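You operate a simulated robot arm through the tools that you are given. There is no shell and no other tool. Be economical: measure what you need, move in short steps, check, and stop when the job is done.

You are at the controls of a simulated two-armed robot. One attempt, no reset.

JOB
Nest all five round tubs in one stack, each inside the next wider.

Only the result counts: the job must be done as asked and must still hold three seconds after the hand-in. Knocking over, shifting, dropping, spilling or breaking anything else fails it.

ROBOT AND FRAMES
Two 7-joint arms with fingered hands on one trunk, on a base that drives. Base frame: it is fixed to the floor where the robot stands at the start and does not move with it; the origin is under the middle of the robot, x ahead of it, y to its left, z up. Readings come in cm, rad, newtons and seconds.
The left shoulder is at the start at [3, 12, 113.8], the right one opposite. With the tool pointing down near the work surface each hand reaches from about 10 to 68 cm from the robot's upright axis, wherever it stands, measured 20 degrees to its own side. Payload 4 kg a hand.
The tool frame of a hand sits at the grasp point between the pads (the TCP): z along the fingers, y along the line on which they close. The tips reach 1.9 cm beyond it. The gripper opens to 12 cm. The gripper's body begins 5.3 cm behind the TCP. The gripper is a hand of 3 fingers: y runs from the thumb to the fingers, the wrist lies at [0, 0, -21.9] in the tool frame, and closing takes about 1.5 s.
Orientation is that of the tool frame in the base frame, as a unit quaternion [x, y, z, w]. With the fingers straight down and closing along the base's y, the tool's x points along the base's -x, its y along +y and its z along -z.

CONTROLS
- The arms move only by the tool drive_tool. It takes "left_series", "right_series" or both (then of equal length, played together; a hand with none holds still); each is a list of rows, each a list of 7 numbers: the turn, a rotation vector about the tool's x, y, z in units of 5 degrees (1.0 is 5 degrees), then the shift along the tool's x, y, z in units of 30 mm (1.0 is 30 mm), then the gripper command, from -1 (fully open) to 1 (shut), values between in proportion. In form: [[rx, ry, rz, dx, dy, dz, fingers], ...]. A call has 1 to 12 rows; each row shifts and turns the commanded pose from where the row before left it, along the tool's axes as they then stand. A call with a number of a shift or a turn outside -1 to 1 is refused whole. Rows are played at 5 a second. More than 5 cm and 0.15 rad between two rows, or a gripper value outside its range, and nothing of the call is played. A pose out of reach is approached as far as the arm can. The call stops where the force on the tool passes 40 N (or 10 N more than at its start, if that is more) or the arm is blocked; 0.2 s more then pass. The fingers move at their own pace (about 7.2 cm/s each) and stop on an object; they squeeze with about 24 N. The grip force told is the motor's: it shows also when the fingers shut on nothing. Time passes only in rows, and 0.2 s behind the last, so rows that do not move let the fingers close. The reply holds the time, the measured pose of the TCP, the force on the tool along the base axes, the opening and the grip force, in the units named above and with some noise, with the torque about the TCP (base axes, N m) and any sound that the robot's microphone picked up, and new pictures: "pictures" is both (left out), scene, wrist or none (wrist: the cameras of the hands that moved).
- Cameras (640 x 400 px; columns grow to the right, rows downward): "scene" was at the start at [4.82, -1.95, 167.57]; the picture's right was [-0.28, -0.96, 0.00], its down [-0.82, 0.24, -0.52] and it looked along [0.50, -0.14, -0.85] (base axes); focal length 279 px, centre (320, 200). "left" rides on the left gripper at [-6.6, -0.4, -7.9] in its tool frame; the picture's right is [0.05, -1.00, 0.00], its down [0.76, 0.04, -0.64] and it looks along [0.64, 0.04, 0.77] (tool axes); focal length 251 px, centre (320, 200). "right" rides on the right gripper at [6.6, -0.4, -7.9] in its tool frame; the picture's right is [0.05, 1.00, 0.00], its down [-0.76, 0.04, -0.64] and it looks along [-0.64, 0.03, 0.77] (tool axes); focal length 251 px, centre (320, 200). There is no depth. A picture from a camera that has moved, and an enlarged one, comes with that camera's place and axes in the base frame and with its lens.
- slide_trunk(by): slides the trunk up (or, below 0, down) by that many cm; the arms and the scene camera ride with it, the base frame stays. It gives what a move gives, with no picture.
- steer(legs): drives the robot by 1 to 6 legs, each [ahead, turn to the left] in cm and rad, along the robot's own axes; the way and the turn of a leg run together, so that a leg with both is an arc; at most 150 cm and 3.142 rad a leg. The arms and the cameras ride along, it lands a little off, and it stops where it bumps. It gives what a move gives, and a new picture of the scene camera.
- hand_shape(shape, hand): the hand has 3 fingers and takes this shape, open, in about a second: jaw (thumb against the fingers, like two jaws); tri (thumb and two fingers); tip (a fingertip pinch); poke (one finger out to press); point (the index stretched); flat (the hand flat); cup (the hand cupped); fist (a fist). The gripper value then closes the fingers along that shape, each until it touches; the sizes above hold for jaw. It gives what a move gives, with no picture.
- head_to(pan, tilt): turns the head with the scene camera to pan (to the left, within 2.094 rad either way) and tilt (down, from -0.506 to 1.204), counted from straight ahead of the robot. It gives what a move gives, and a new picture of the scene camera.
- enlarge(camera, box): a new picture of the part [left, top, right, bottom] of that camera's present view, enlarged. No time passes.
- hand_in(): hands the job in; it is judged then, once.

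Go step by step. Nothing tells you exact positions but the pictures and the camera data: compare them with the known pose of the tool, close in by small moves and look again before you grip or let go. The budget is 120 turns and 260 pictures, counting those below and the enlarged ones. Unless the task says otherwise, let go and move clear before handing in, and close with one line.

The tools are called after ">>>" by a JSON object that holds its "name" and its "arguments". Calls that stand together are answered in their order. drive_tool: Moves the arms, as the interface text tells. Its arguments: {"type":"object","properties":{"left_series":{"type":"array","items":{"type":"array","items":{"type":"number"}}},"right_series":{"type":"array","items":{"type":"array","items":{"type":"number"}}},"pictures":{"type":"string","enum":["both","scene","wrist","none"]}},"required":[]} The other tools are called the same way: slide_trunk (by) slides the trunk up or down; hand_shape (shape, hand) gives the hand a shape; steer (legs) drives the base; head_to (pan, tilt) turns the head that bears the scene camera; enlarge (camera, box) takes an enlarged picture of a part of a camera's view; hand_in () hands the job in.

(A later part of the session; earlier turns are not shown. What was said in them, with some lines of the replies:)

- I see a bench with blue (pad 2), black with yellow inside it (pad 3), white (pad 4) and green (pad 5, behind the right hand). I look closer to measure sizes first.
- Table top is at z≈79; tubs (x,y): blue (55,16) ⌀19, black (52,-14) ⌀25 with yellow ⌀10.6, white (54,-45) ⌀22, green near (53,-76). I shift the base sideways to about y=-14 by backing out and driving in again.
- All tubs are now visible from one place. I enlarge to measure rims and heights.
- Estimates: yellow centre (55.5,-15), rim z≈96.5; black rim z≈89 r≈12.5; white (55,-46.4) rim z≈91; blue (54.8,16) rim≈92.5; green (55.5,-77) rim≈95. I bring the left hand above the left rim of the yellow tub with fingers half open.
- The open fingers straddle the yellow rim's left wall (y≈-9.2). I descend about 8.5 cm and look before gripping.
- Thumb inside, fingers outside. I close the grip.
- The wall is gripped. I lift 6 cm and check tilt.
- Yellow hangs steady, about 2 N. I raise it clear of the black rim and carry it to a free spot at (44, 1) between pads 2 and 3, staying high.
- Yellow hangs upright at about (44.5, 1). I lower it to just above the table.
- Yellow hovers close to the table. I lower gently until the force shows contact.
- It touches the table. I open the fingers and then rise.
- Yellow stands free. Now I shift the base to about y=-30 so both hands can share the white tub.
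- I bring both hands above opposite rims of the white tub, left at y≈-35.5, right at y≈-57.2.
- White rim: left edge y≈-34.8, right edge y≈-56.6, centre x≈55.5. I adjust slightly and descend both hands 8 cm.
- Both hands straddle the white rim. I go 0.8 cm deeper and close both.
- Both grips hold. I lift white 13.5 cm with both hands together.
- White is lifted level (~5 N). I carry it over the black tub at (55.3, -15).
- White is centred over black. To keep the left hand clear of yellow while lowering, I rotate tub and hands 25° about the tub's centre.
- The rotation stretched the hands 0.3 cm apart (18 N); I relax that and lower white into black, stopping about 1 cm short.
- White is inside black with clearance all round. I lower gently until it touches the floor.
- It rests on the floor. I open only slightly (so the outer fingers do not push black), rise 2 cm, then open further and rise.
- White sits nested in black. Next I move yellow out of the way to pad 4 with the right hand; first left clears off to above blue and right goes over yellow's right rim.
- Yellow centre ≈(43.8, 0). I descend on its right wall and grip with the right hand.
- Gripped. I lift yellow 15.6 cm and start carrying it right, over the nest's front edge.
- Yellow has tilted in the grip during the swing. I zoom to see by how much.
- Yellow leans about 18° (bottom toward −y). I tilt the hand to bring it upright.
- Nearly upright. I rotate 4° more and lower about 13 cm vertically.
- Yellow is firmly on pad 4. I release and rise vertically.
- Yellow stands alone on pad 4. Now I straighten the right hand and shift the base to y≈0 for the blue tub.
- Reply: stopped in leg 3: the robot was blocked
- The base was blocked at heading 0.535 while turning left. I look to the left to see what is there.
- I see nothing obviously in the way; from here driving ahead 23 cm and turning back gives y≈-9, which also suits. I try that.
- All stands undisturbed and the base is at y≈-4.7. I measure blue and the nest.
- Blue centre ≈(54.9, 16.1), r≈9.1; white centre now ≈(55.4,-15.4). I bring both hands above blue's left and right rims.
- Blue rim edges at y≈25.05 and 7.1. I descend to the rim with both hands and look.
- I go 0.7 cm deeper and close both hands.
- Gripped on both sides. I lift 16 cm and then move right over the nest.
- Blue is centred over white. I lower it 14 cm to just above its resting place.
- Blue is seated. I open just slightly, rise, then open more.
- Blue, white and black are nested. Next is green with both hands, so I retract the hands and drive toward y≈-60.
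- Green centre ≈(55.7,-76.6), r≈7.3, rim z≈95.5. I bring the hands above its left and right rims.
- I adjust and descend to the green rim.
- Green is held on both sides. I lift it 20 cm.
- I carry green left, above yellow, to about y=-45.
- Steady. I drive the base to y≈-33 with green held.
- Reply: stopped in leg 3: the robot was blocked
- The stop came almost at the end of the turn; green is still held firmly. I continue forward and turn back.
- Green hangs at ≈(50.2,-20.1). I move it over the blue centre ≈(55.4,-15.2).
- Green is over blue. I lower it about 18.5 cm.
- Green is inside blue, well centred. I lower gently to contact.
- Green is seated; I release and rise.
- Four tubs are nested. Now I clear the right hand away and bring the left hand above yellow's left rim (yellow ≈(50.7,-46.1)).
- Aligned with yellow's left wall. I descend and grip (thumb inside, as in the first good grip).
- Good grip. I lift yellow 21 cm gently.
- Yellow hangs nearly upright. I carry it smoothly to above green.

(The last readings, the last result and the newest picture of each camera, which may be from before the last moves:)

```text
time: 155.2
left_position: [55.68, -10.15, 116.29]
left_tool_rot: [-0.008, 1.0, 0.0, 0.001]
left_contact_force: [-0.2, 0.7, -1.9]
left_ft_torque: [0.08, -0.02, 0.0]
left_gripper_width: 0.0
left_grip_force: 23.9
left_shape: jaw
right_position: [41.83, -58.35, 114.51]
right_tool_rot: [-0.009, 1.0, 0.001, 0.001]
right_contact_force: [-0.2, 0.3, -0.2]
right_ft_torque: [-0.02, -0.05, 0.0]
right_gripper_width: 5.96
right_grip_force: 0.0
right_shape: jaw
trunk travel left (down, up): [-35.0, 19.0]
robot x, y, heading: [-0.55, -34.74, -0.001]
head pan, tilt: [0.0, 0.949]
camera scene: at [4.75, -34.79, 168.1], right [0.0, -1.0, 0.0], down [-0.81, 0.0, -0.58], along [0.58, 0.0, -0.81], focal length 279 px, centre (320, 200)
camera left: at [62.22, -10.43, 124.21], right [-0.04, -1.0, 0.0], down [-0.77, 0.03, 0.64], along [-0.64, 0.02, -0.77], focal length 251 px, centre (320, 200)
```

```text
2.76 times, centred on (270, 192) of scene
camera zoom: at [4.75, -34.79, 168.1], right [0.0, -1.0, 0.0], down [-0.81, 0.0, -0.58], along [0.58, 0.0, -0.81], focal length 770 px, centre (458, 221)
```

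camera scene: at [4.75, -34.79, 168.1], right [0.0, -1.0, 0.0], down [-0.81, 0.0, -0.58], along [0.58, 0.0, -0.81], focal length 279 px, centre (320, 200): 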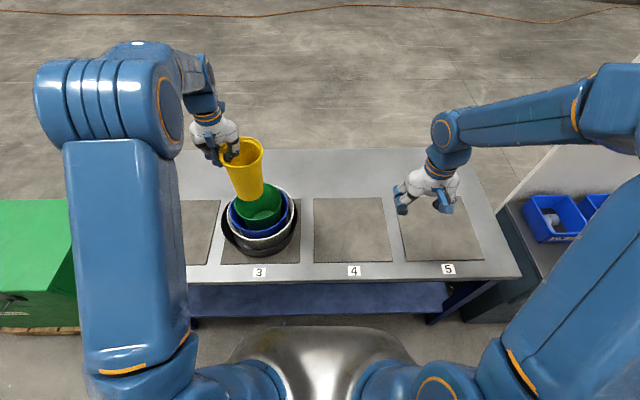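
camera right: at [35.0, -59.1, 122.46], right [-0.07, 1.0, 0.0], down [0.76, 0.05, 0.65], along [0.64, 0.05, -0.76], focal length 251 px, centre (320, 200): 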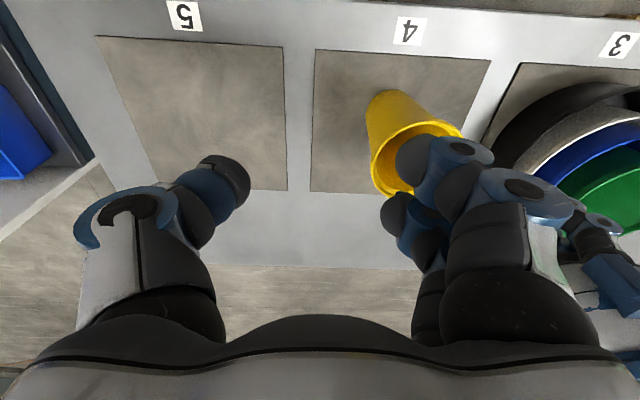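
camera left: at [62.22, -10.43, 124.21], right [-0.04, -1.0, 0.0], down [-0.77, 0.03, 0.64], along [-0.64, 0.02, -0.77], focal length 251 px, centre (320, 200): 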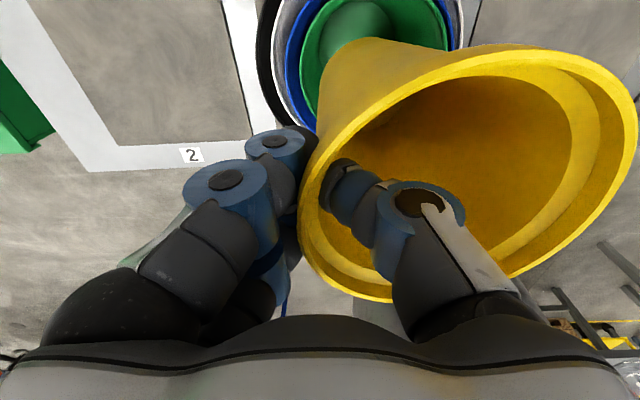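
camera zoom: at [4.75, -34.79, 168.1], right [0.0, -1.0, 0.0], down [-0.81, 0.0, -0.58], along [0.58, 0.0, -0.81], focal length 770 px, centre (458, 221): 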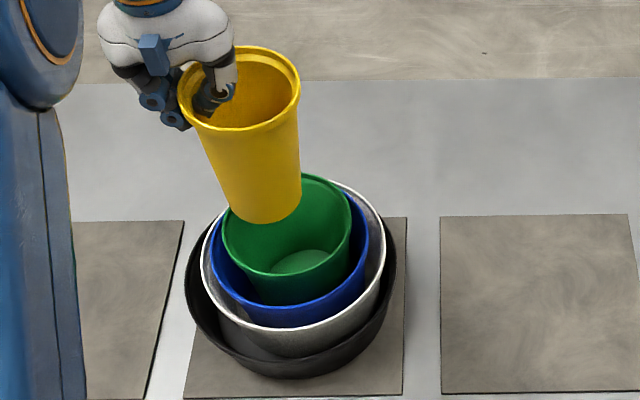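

Yellow leans about 5–6° (bottom toward +y). I tilt the hand 5° to correct, shift slightly, and lower it halfway.

>>> {"name": "drive_tool", "arguments": {"left_series": [[0.5, 0, 0, 0, -0.05, 0, 1], [0.5, 0, 0, 0, -0.08, 0, 1], [0, 0, 0, 0, 0, 0, 1], [0, 0, 0, 0, 0, 0, 1]]}}

>>> {"name": "enlarge", "arguments": {"camera": "scene", "box": [190, 120, 350, 265]}}

```text
time: 156.2
left_position: [55.53, -10.58, 116.37]
left_tool_rot: [-0.009, 0.999, -0.044, 0.002]
left_contact_force: [-1.1, -0.2, -2.3]
left_ft_torque: [0.09, 0.01, 0.0]
left_gripper_width: 0.01
left_grip_force: 23.9
left_shape: jaw
right_position: [41.7, -58.43, 114.47]
right_tool_rot: [-0.009, 1.0, 0.002, 0.001]
right_contact_force: [-1.0, -0.7, 0.7]
right_ft_torque: [0.02, -0.03, 0.0]
right_gripper_width: 5.96
right_grip_force: 0.1
right_shape: jaw
trunk travel left (down, up): [-35.0, 19.0]
robot x, y, heading: [-0.46, -34.47, 0.0]
head pan, tilt: [0.0, 0.949]
camera scene: at [4.73, -34.82, 168.1], right [0.0, -1.0, 0.0], down [-0.81, 0.0, -0.58], along [0.58, 0.0, -0.81], focal length 279 px, centre (320, 200)
camera left: at [62.2, -10.16, 124.25], right [-0.04, -1.0, 0.09], down [-0.77, 0.08, 0.64], along [-0.64, -0.04, -0.77], focal length 251 px, centre (320, 200)
```

scene: 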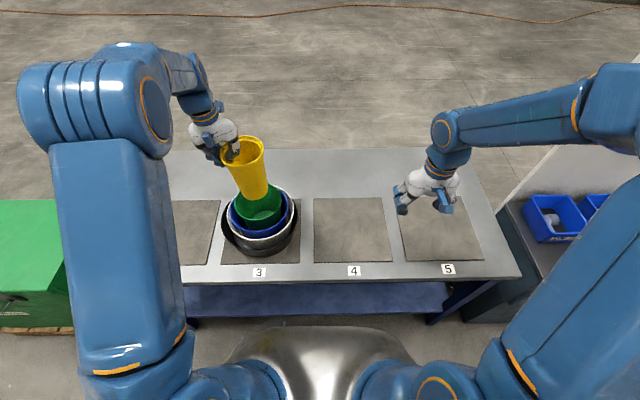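
left: 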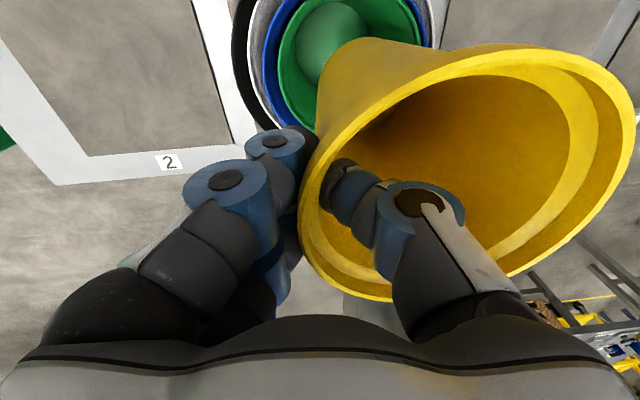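

```text
2.76 times, centred on (270, 192) of scene
camera zoom: at [4.73, -34.82, 168.1], right [0.0, -1.0, 0.0], down [-0.81, 0.0, -0.58], along [0.58, 0.0, -0.81], focal length 770 px, centre (458, 221)
```

zoom: 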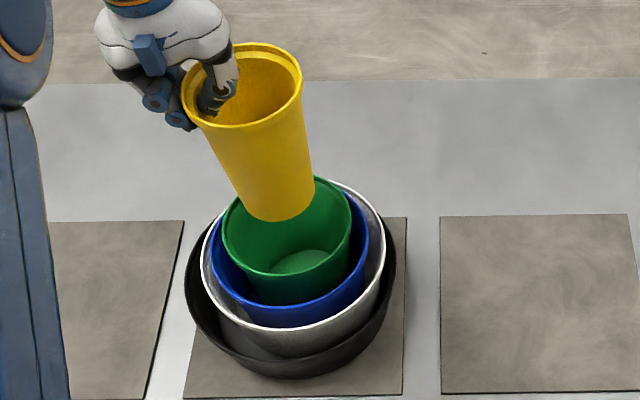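

Now upright and aligned with green. I lower 16 cm.

>>> {"name": "drive_tool", "arguments": {"left_series": [[0, 0, 0, 0.02, 0.03, 0.4, 1], [0, 0, 0, 0.02, 0.05, 0.6, 1], [0, 0, 0, 0.02, 0.06, 0.7, 1], [0, 0, 0, 0.02, 0.06, 0.7, 1], [0, 0, 0, 0.02, 0.06, 0.7, 1], [0, 0, 0, 0.02, 0.06, 0.7, 1], [0, 0, 0, 0.02, 0.06, 0.7, 1], [0, 0, 0, 0, 0.05, 0.5, 1], [0, 0, 0, 0, 0.03, 0.3, 1], [0, 0, 0, 0, 0, 0, 1]]}}

>>> {"name": "enlarge", "arguments": {"camera": "scene", "box": [190, 130, 350, 265]}}

```text
time: 158.4
left_position: [55.11, -10.61, 100.44]
left_tool_rot: [-0.008, 0.999, -0.043, 0.001]
left_contact_force: [0.4, -0.6, -1.4]
left_ft_torque: [0.1, 0.01, -0.02]
left_gripper_width: 0.01
left_grip_force: 24.0
left_shape: jaw
right_position: [41.82, -58.42, 114.63]
right_tool_rot: [-0.008, 1.0, 0.002, 0.001]
right_contact_force: [0.0, 0.4, -0.2]
right_ft_torque: [-0.01, 0.02, -0.01]
right_gripper_width: 5.94
right_grip_force: 0.0
right_shape: jaw
trunk travel left (down, up): [-35.0, 19.0]
robot x, y, heading: [-0.66, -34.73, -0.003]
head pan, tilt: [0.0, 0.949]
camera scene: at [4.71, -34.85, 168.1], right [0.0, -1.0, 0.0], down [-0.81, 0.0, -0.58], along [0.58, 0.0, -0.81], focal length 279 px, centre (320, 200)
camera left: at [61.74, -10.22, 108.3], right [-0.04, -1.0, 0.09], down [-0.77, 0.08, 0.64], along [-0.64, -0.04, -0.77], focal length 251 px, centre (320, 200)
```

scene: 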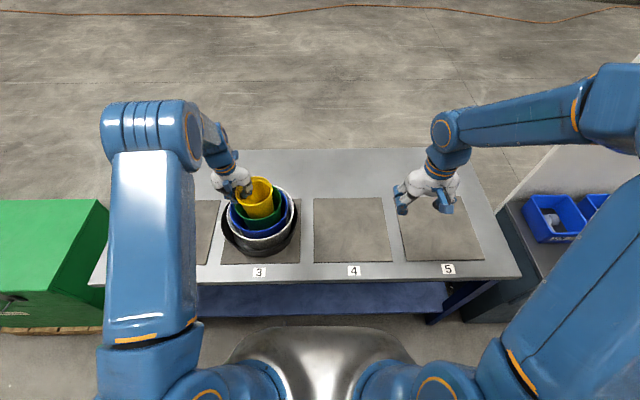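
left: 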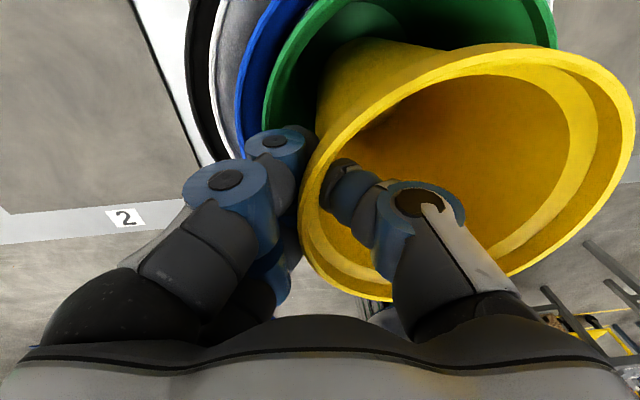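

```text
2.96 times, centred on (270, 198) of scene
camera zoom: at [4.71, -34.85, 168.1], right [0.0, -1.0, 0.0], down [-0.81, 0.0, -0.58], along [0.58, 0.0, -0.81], focal length 828 px, centre (468, 207)
```

zoom: 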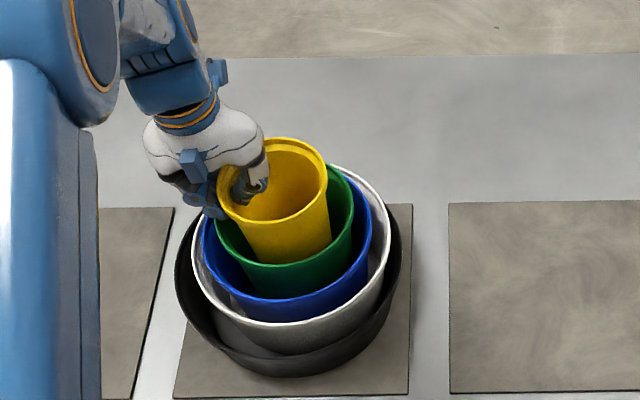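

>>> {"name": "drive_tool", "arguments": {"left_series": [[0, 0, 0, 0, -0.05, 0.3, 1], [0, 0, 0, 0, 0.02, 0.25, 1], [0, 0, 0, 0, 0.02, 0.2, 1], [0, 0, 0, 0, 0.01, 0.1, 1], [0, 0, 0, 0, 0, 0, 1]], "pictures": "none"}}

>>> {"name": "drive_tool", "arguments": {"left_series": [[0, 0, 0, 0, 0, 0.08, 1], [0, 0, 0, 0, 0, 0.07, 1], [0, 0, 0, 0, 0, 0, 1]], "pictures": "none"}}

```text
time: 159.6
left_position: [55.12, -10.96, 97.76]
left_tool_rot: [-0.008, 0.999, -0.044, 0.002]
left_contact_force: [0.0, 0.4, -2.1]
left_ft_torque: [0.07, 0.03, 0.01]
left_gripper_width: 0.03
left_grip_force: 24.5
left_shape: jaw
right_position: [41.73, -58.49, 114.57]
right_tool_rot: [-0.009, 1.0, 0.002, 0.001]
right_contact_force: [0.5, -0.8, -0.7]
right_ft_torque: [0.0, 0.0, 0.02]
right_gripper_width: 5.96
right_grip_force: 0.0
right_shape: jaw
trunk travel left (down, up): [-35.0, 19.0]
robot x, y, heading: [-0.5, -34.7, 0.002]
head pan, tilt: [0.0, 0.949]
```

```text
time: 160.4
left_position: [55.17, -10.94, 97.31]
left_tool_rot: [-0.009, 0.999, -0.043, 0.001]
left_contact_force: [0.5, -0.6, -0.6]
left_ft_torque: [0.13, 0.01, 0.01]
left_gripper_width: 0.01
left_grip_force: 24.3
left_shape: jaw
right_position: [41.81, -58.53, 114.46]
right_tool_rot: [-0.009, 1.0, 0.002, 0.001]
right_contact_force: [0.2, 0.9, -0.3]
right_ft_torque: [0.01, 0.0, 0.04]
right_gripper_width: 5.98
right_grip_force: 0.1
right_shape: jaw
trunk travel left (down, up): [-35.0, 19.0]
robot x, y, heading: [-1.1, -34.65, -0.006]
head pan, tilt: [0.0, 0.949]
```

>>> {"name": "drive_tool", "arguments": {"left_series": [[0, 0, 0, 0, 0, 0.06, 1], [0, 0, 0, 0, 0, 0.06, 1], [0, 0, 0, 0, 0, 0, 1]], "pictures": "none"}}

>>> {"name": "enlarge", "arguments": {"camera": "scene", "box": [190, 130, 350, 265]}}

```text
time: 161.2
left_position: [55.15, -11.11, 97.2]
left_tool_rot: [-0.009, 0.999, -0.043, 0.003]
left_contact_force: [1.3, -1.1, 17.2]
left_ft_torque: [0.2, 0.06, -0.02]
left_gripper_width: 0.01
left_grip_force: 23.7
left_shape: jaw
right_position: [41.66, -58.51, 114.45]
right_tool_rot: [-0.009, 1.0, 0.002, 0.002]
right_contact_force: [0.2, -0.6, 0.2]
right_ft_torque: [-0.01, -0.01, -0.01]
right_gripper_width: 5.93
right_grip_force: 0.0
right_shape: jaw
trunk travel left (down, up): [-35.0, 19.0]
robot x, y, heading: [-0.82, -34.47, -0.002]
head pan, tilt: [0.0, 0.949]
```

```text
2.96 times, centred on (270, 198) of scene
camera zoom: at [4.5, -34.97, 168.12], right [0.0, -1.0, 0.0], down [-0.81, 0.0, -0.58], along [0.58, 0.0, -0.81], focal length 828 px, centre (468, 207)
```

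zoom: 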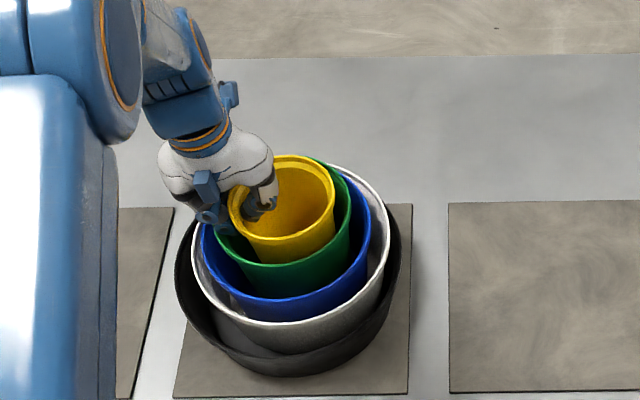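

Yellow is seated in green. I release with a small opening, rise clear, and withdraw.

>>> {"name": "drive_tool", "arguments": {"left_series": [[0, 0, 0, 0, 0, -0.05, 0.9], [0, 0, 0, 0, 0, 0, 0.87], [0, 0, 0, 0, 0, 0, 0.83], [0, 0, 0, 0, -0.02, -0.2, 0.83], [0, 0, 0, 0, -0.04, -0.5, 0.8], [0, 0, 0, 0, -0.05, -0.6, 0.6], [0, 0, 0, 0, -0.08, -0.9, 0.4], [0, 0, 0, 0, -0.08, -0.9, 0.2], [0, 0, 0, 0, -0.08, -0.9, 0], [0, 0, 0, 0, 0, -0.9, 0], [0, 0, 0, 0.3, 0.8, 0, 0], [0, 0, 0, 0.3, 0.8, 0, 0]], "pictures": "scene"}}

>>> {"name": "drive_tool", "arguments": {"left_series": [[0, 0, 0, 0.5, 0.9, 0, 0], [0, 0, 0, 0.5, 0.9, 0, 0], [0, 0, 0, 0.5, 0.9, 0, 0], [0, 0, 0, 0, 0, 0, 0], [0, 0, 0, 0, 0, 0, 0]], "pictures": "none"}}

>>> {"name": "enlarge", "arguments": {"camera": "scene", "box": [190, 130, 350, 265]}}

```text
time: 163.8
left_position: [53.18, -6.02, 111.66]
left_tool_rot: [-0.009, 0.999, -0.044, 0.001]
left_contact_force: [0.4, -0.4, -0.1]
left_ft_torque: [0.02, -0.02, 0.04]
left_gripper_width: 5.95
left_grip_force: 0.0
left_shape: jaw
right_position: [41.82, -58.36, 114.5]
right_tool_rot: [-0.008, 1.0, 0.002, 0.001]
right_contact_force: [-0.8, 0.1, 0.3]
right_ft_torque: [-0.02, 0.0, -0.04]
right_gripper_width: 5.95
right_grip_force: 0.0
right_shape: jaw
trunk travel left (down, up): [-35.0, 19.0]
robot x, y, heading: [-1.16, -35.13, 0.0]
head pan, tilt: [0.0, 0.949]
camera scene: at [4.66, -34.8, 168.1], right [0.0, -1.0, 0.0], down [-0.81, 0.0, -0.58], along [0.58, 0.0, -0.81], focal length 279 px, centre (320, 200)
```

scene: 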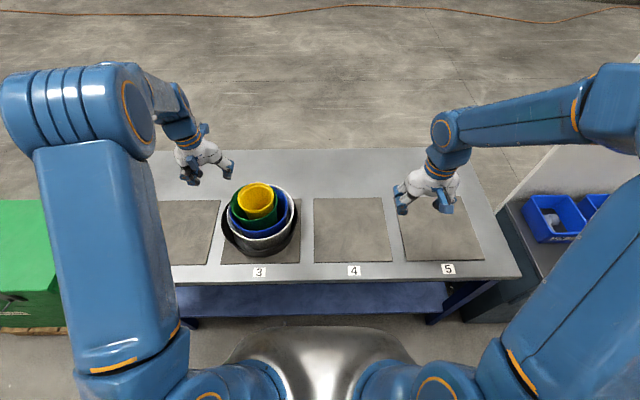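

```text
time: 165.0
left_position: [48.58, 1.97, 110.87]
left_tool_rot: [-0.008, 0.999, -0.044, 0.001]
left_contact_force: [-0.3, -1.0, 0.0]
left_ft_torque: [-0.02, 0.01, 0.0]
left_gripper_width: 5.95
left_grip_force: 0.1
left_shape: jaw
right_position: [41.7, -58.46, 114.48]
right_tool_rot: [-0.008, 1.0, 0.002, 0.001]
right_contact_force: [-0.6, 0.1, -0.1]
right_ft_torque: [-0.02, 0.03, 0.01]
right_gripper_width: 5.95
right_grip_force: 0.1
right_shape: jaw
trunk travel left (down, up): [-35.0, 19.0]
robot x, y, heading: [-1.04, -35.25, 0.0]
head pan, tilt: [0.0, 0.949]
```

```text
2.96 times, centred on (270, 198) of scene
camera zoom: at [4.69, -34.83, 168.1], right [0.0, -1.0, 0.0], down [-0.81, 0.0, -0.58], along [0.58, 0.0, -0.81], focal length 828 px, centre (468, 207)
```

zoom: 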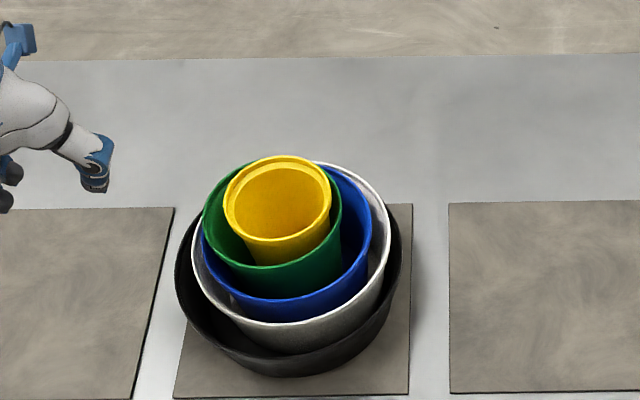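

All five tubs are nested in one stack, upright and at rest. Both hands are clear, so I hand in.

>>> {"name": "hand_in", "arguments": {}}

```text
The job is handed in.
```

All five tubs are nested in one stack on pad 3 (yellow in green, green in blue, blue in white, white in black) and I have handed the job in; twice while driving the base reported being blocked, and I saw nothing touched or moved.
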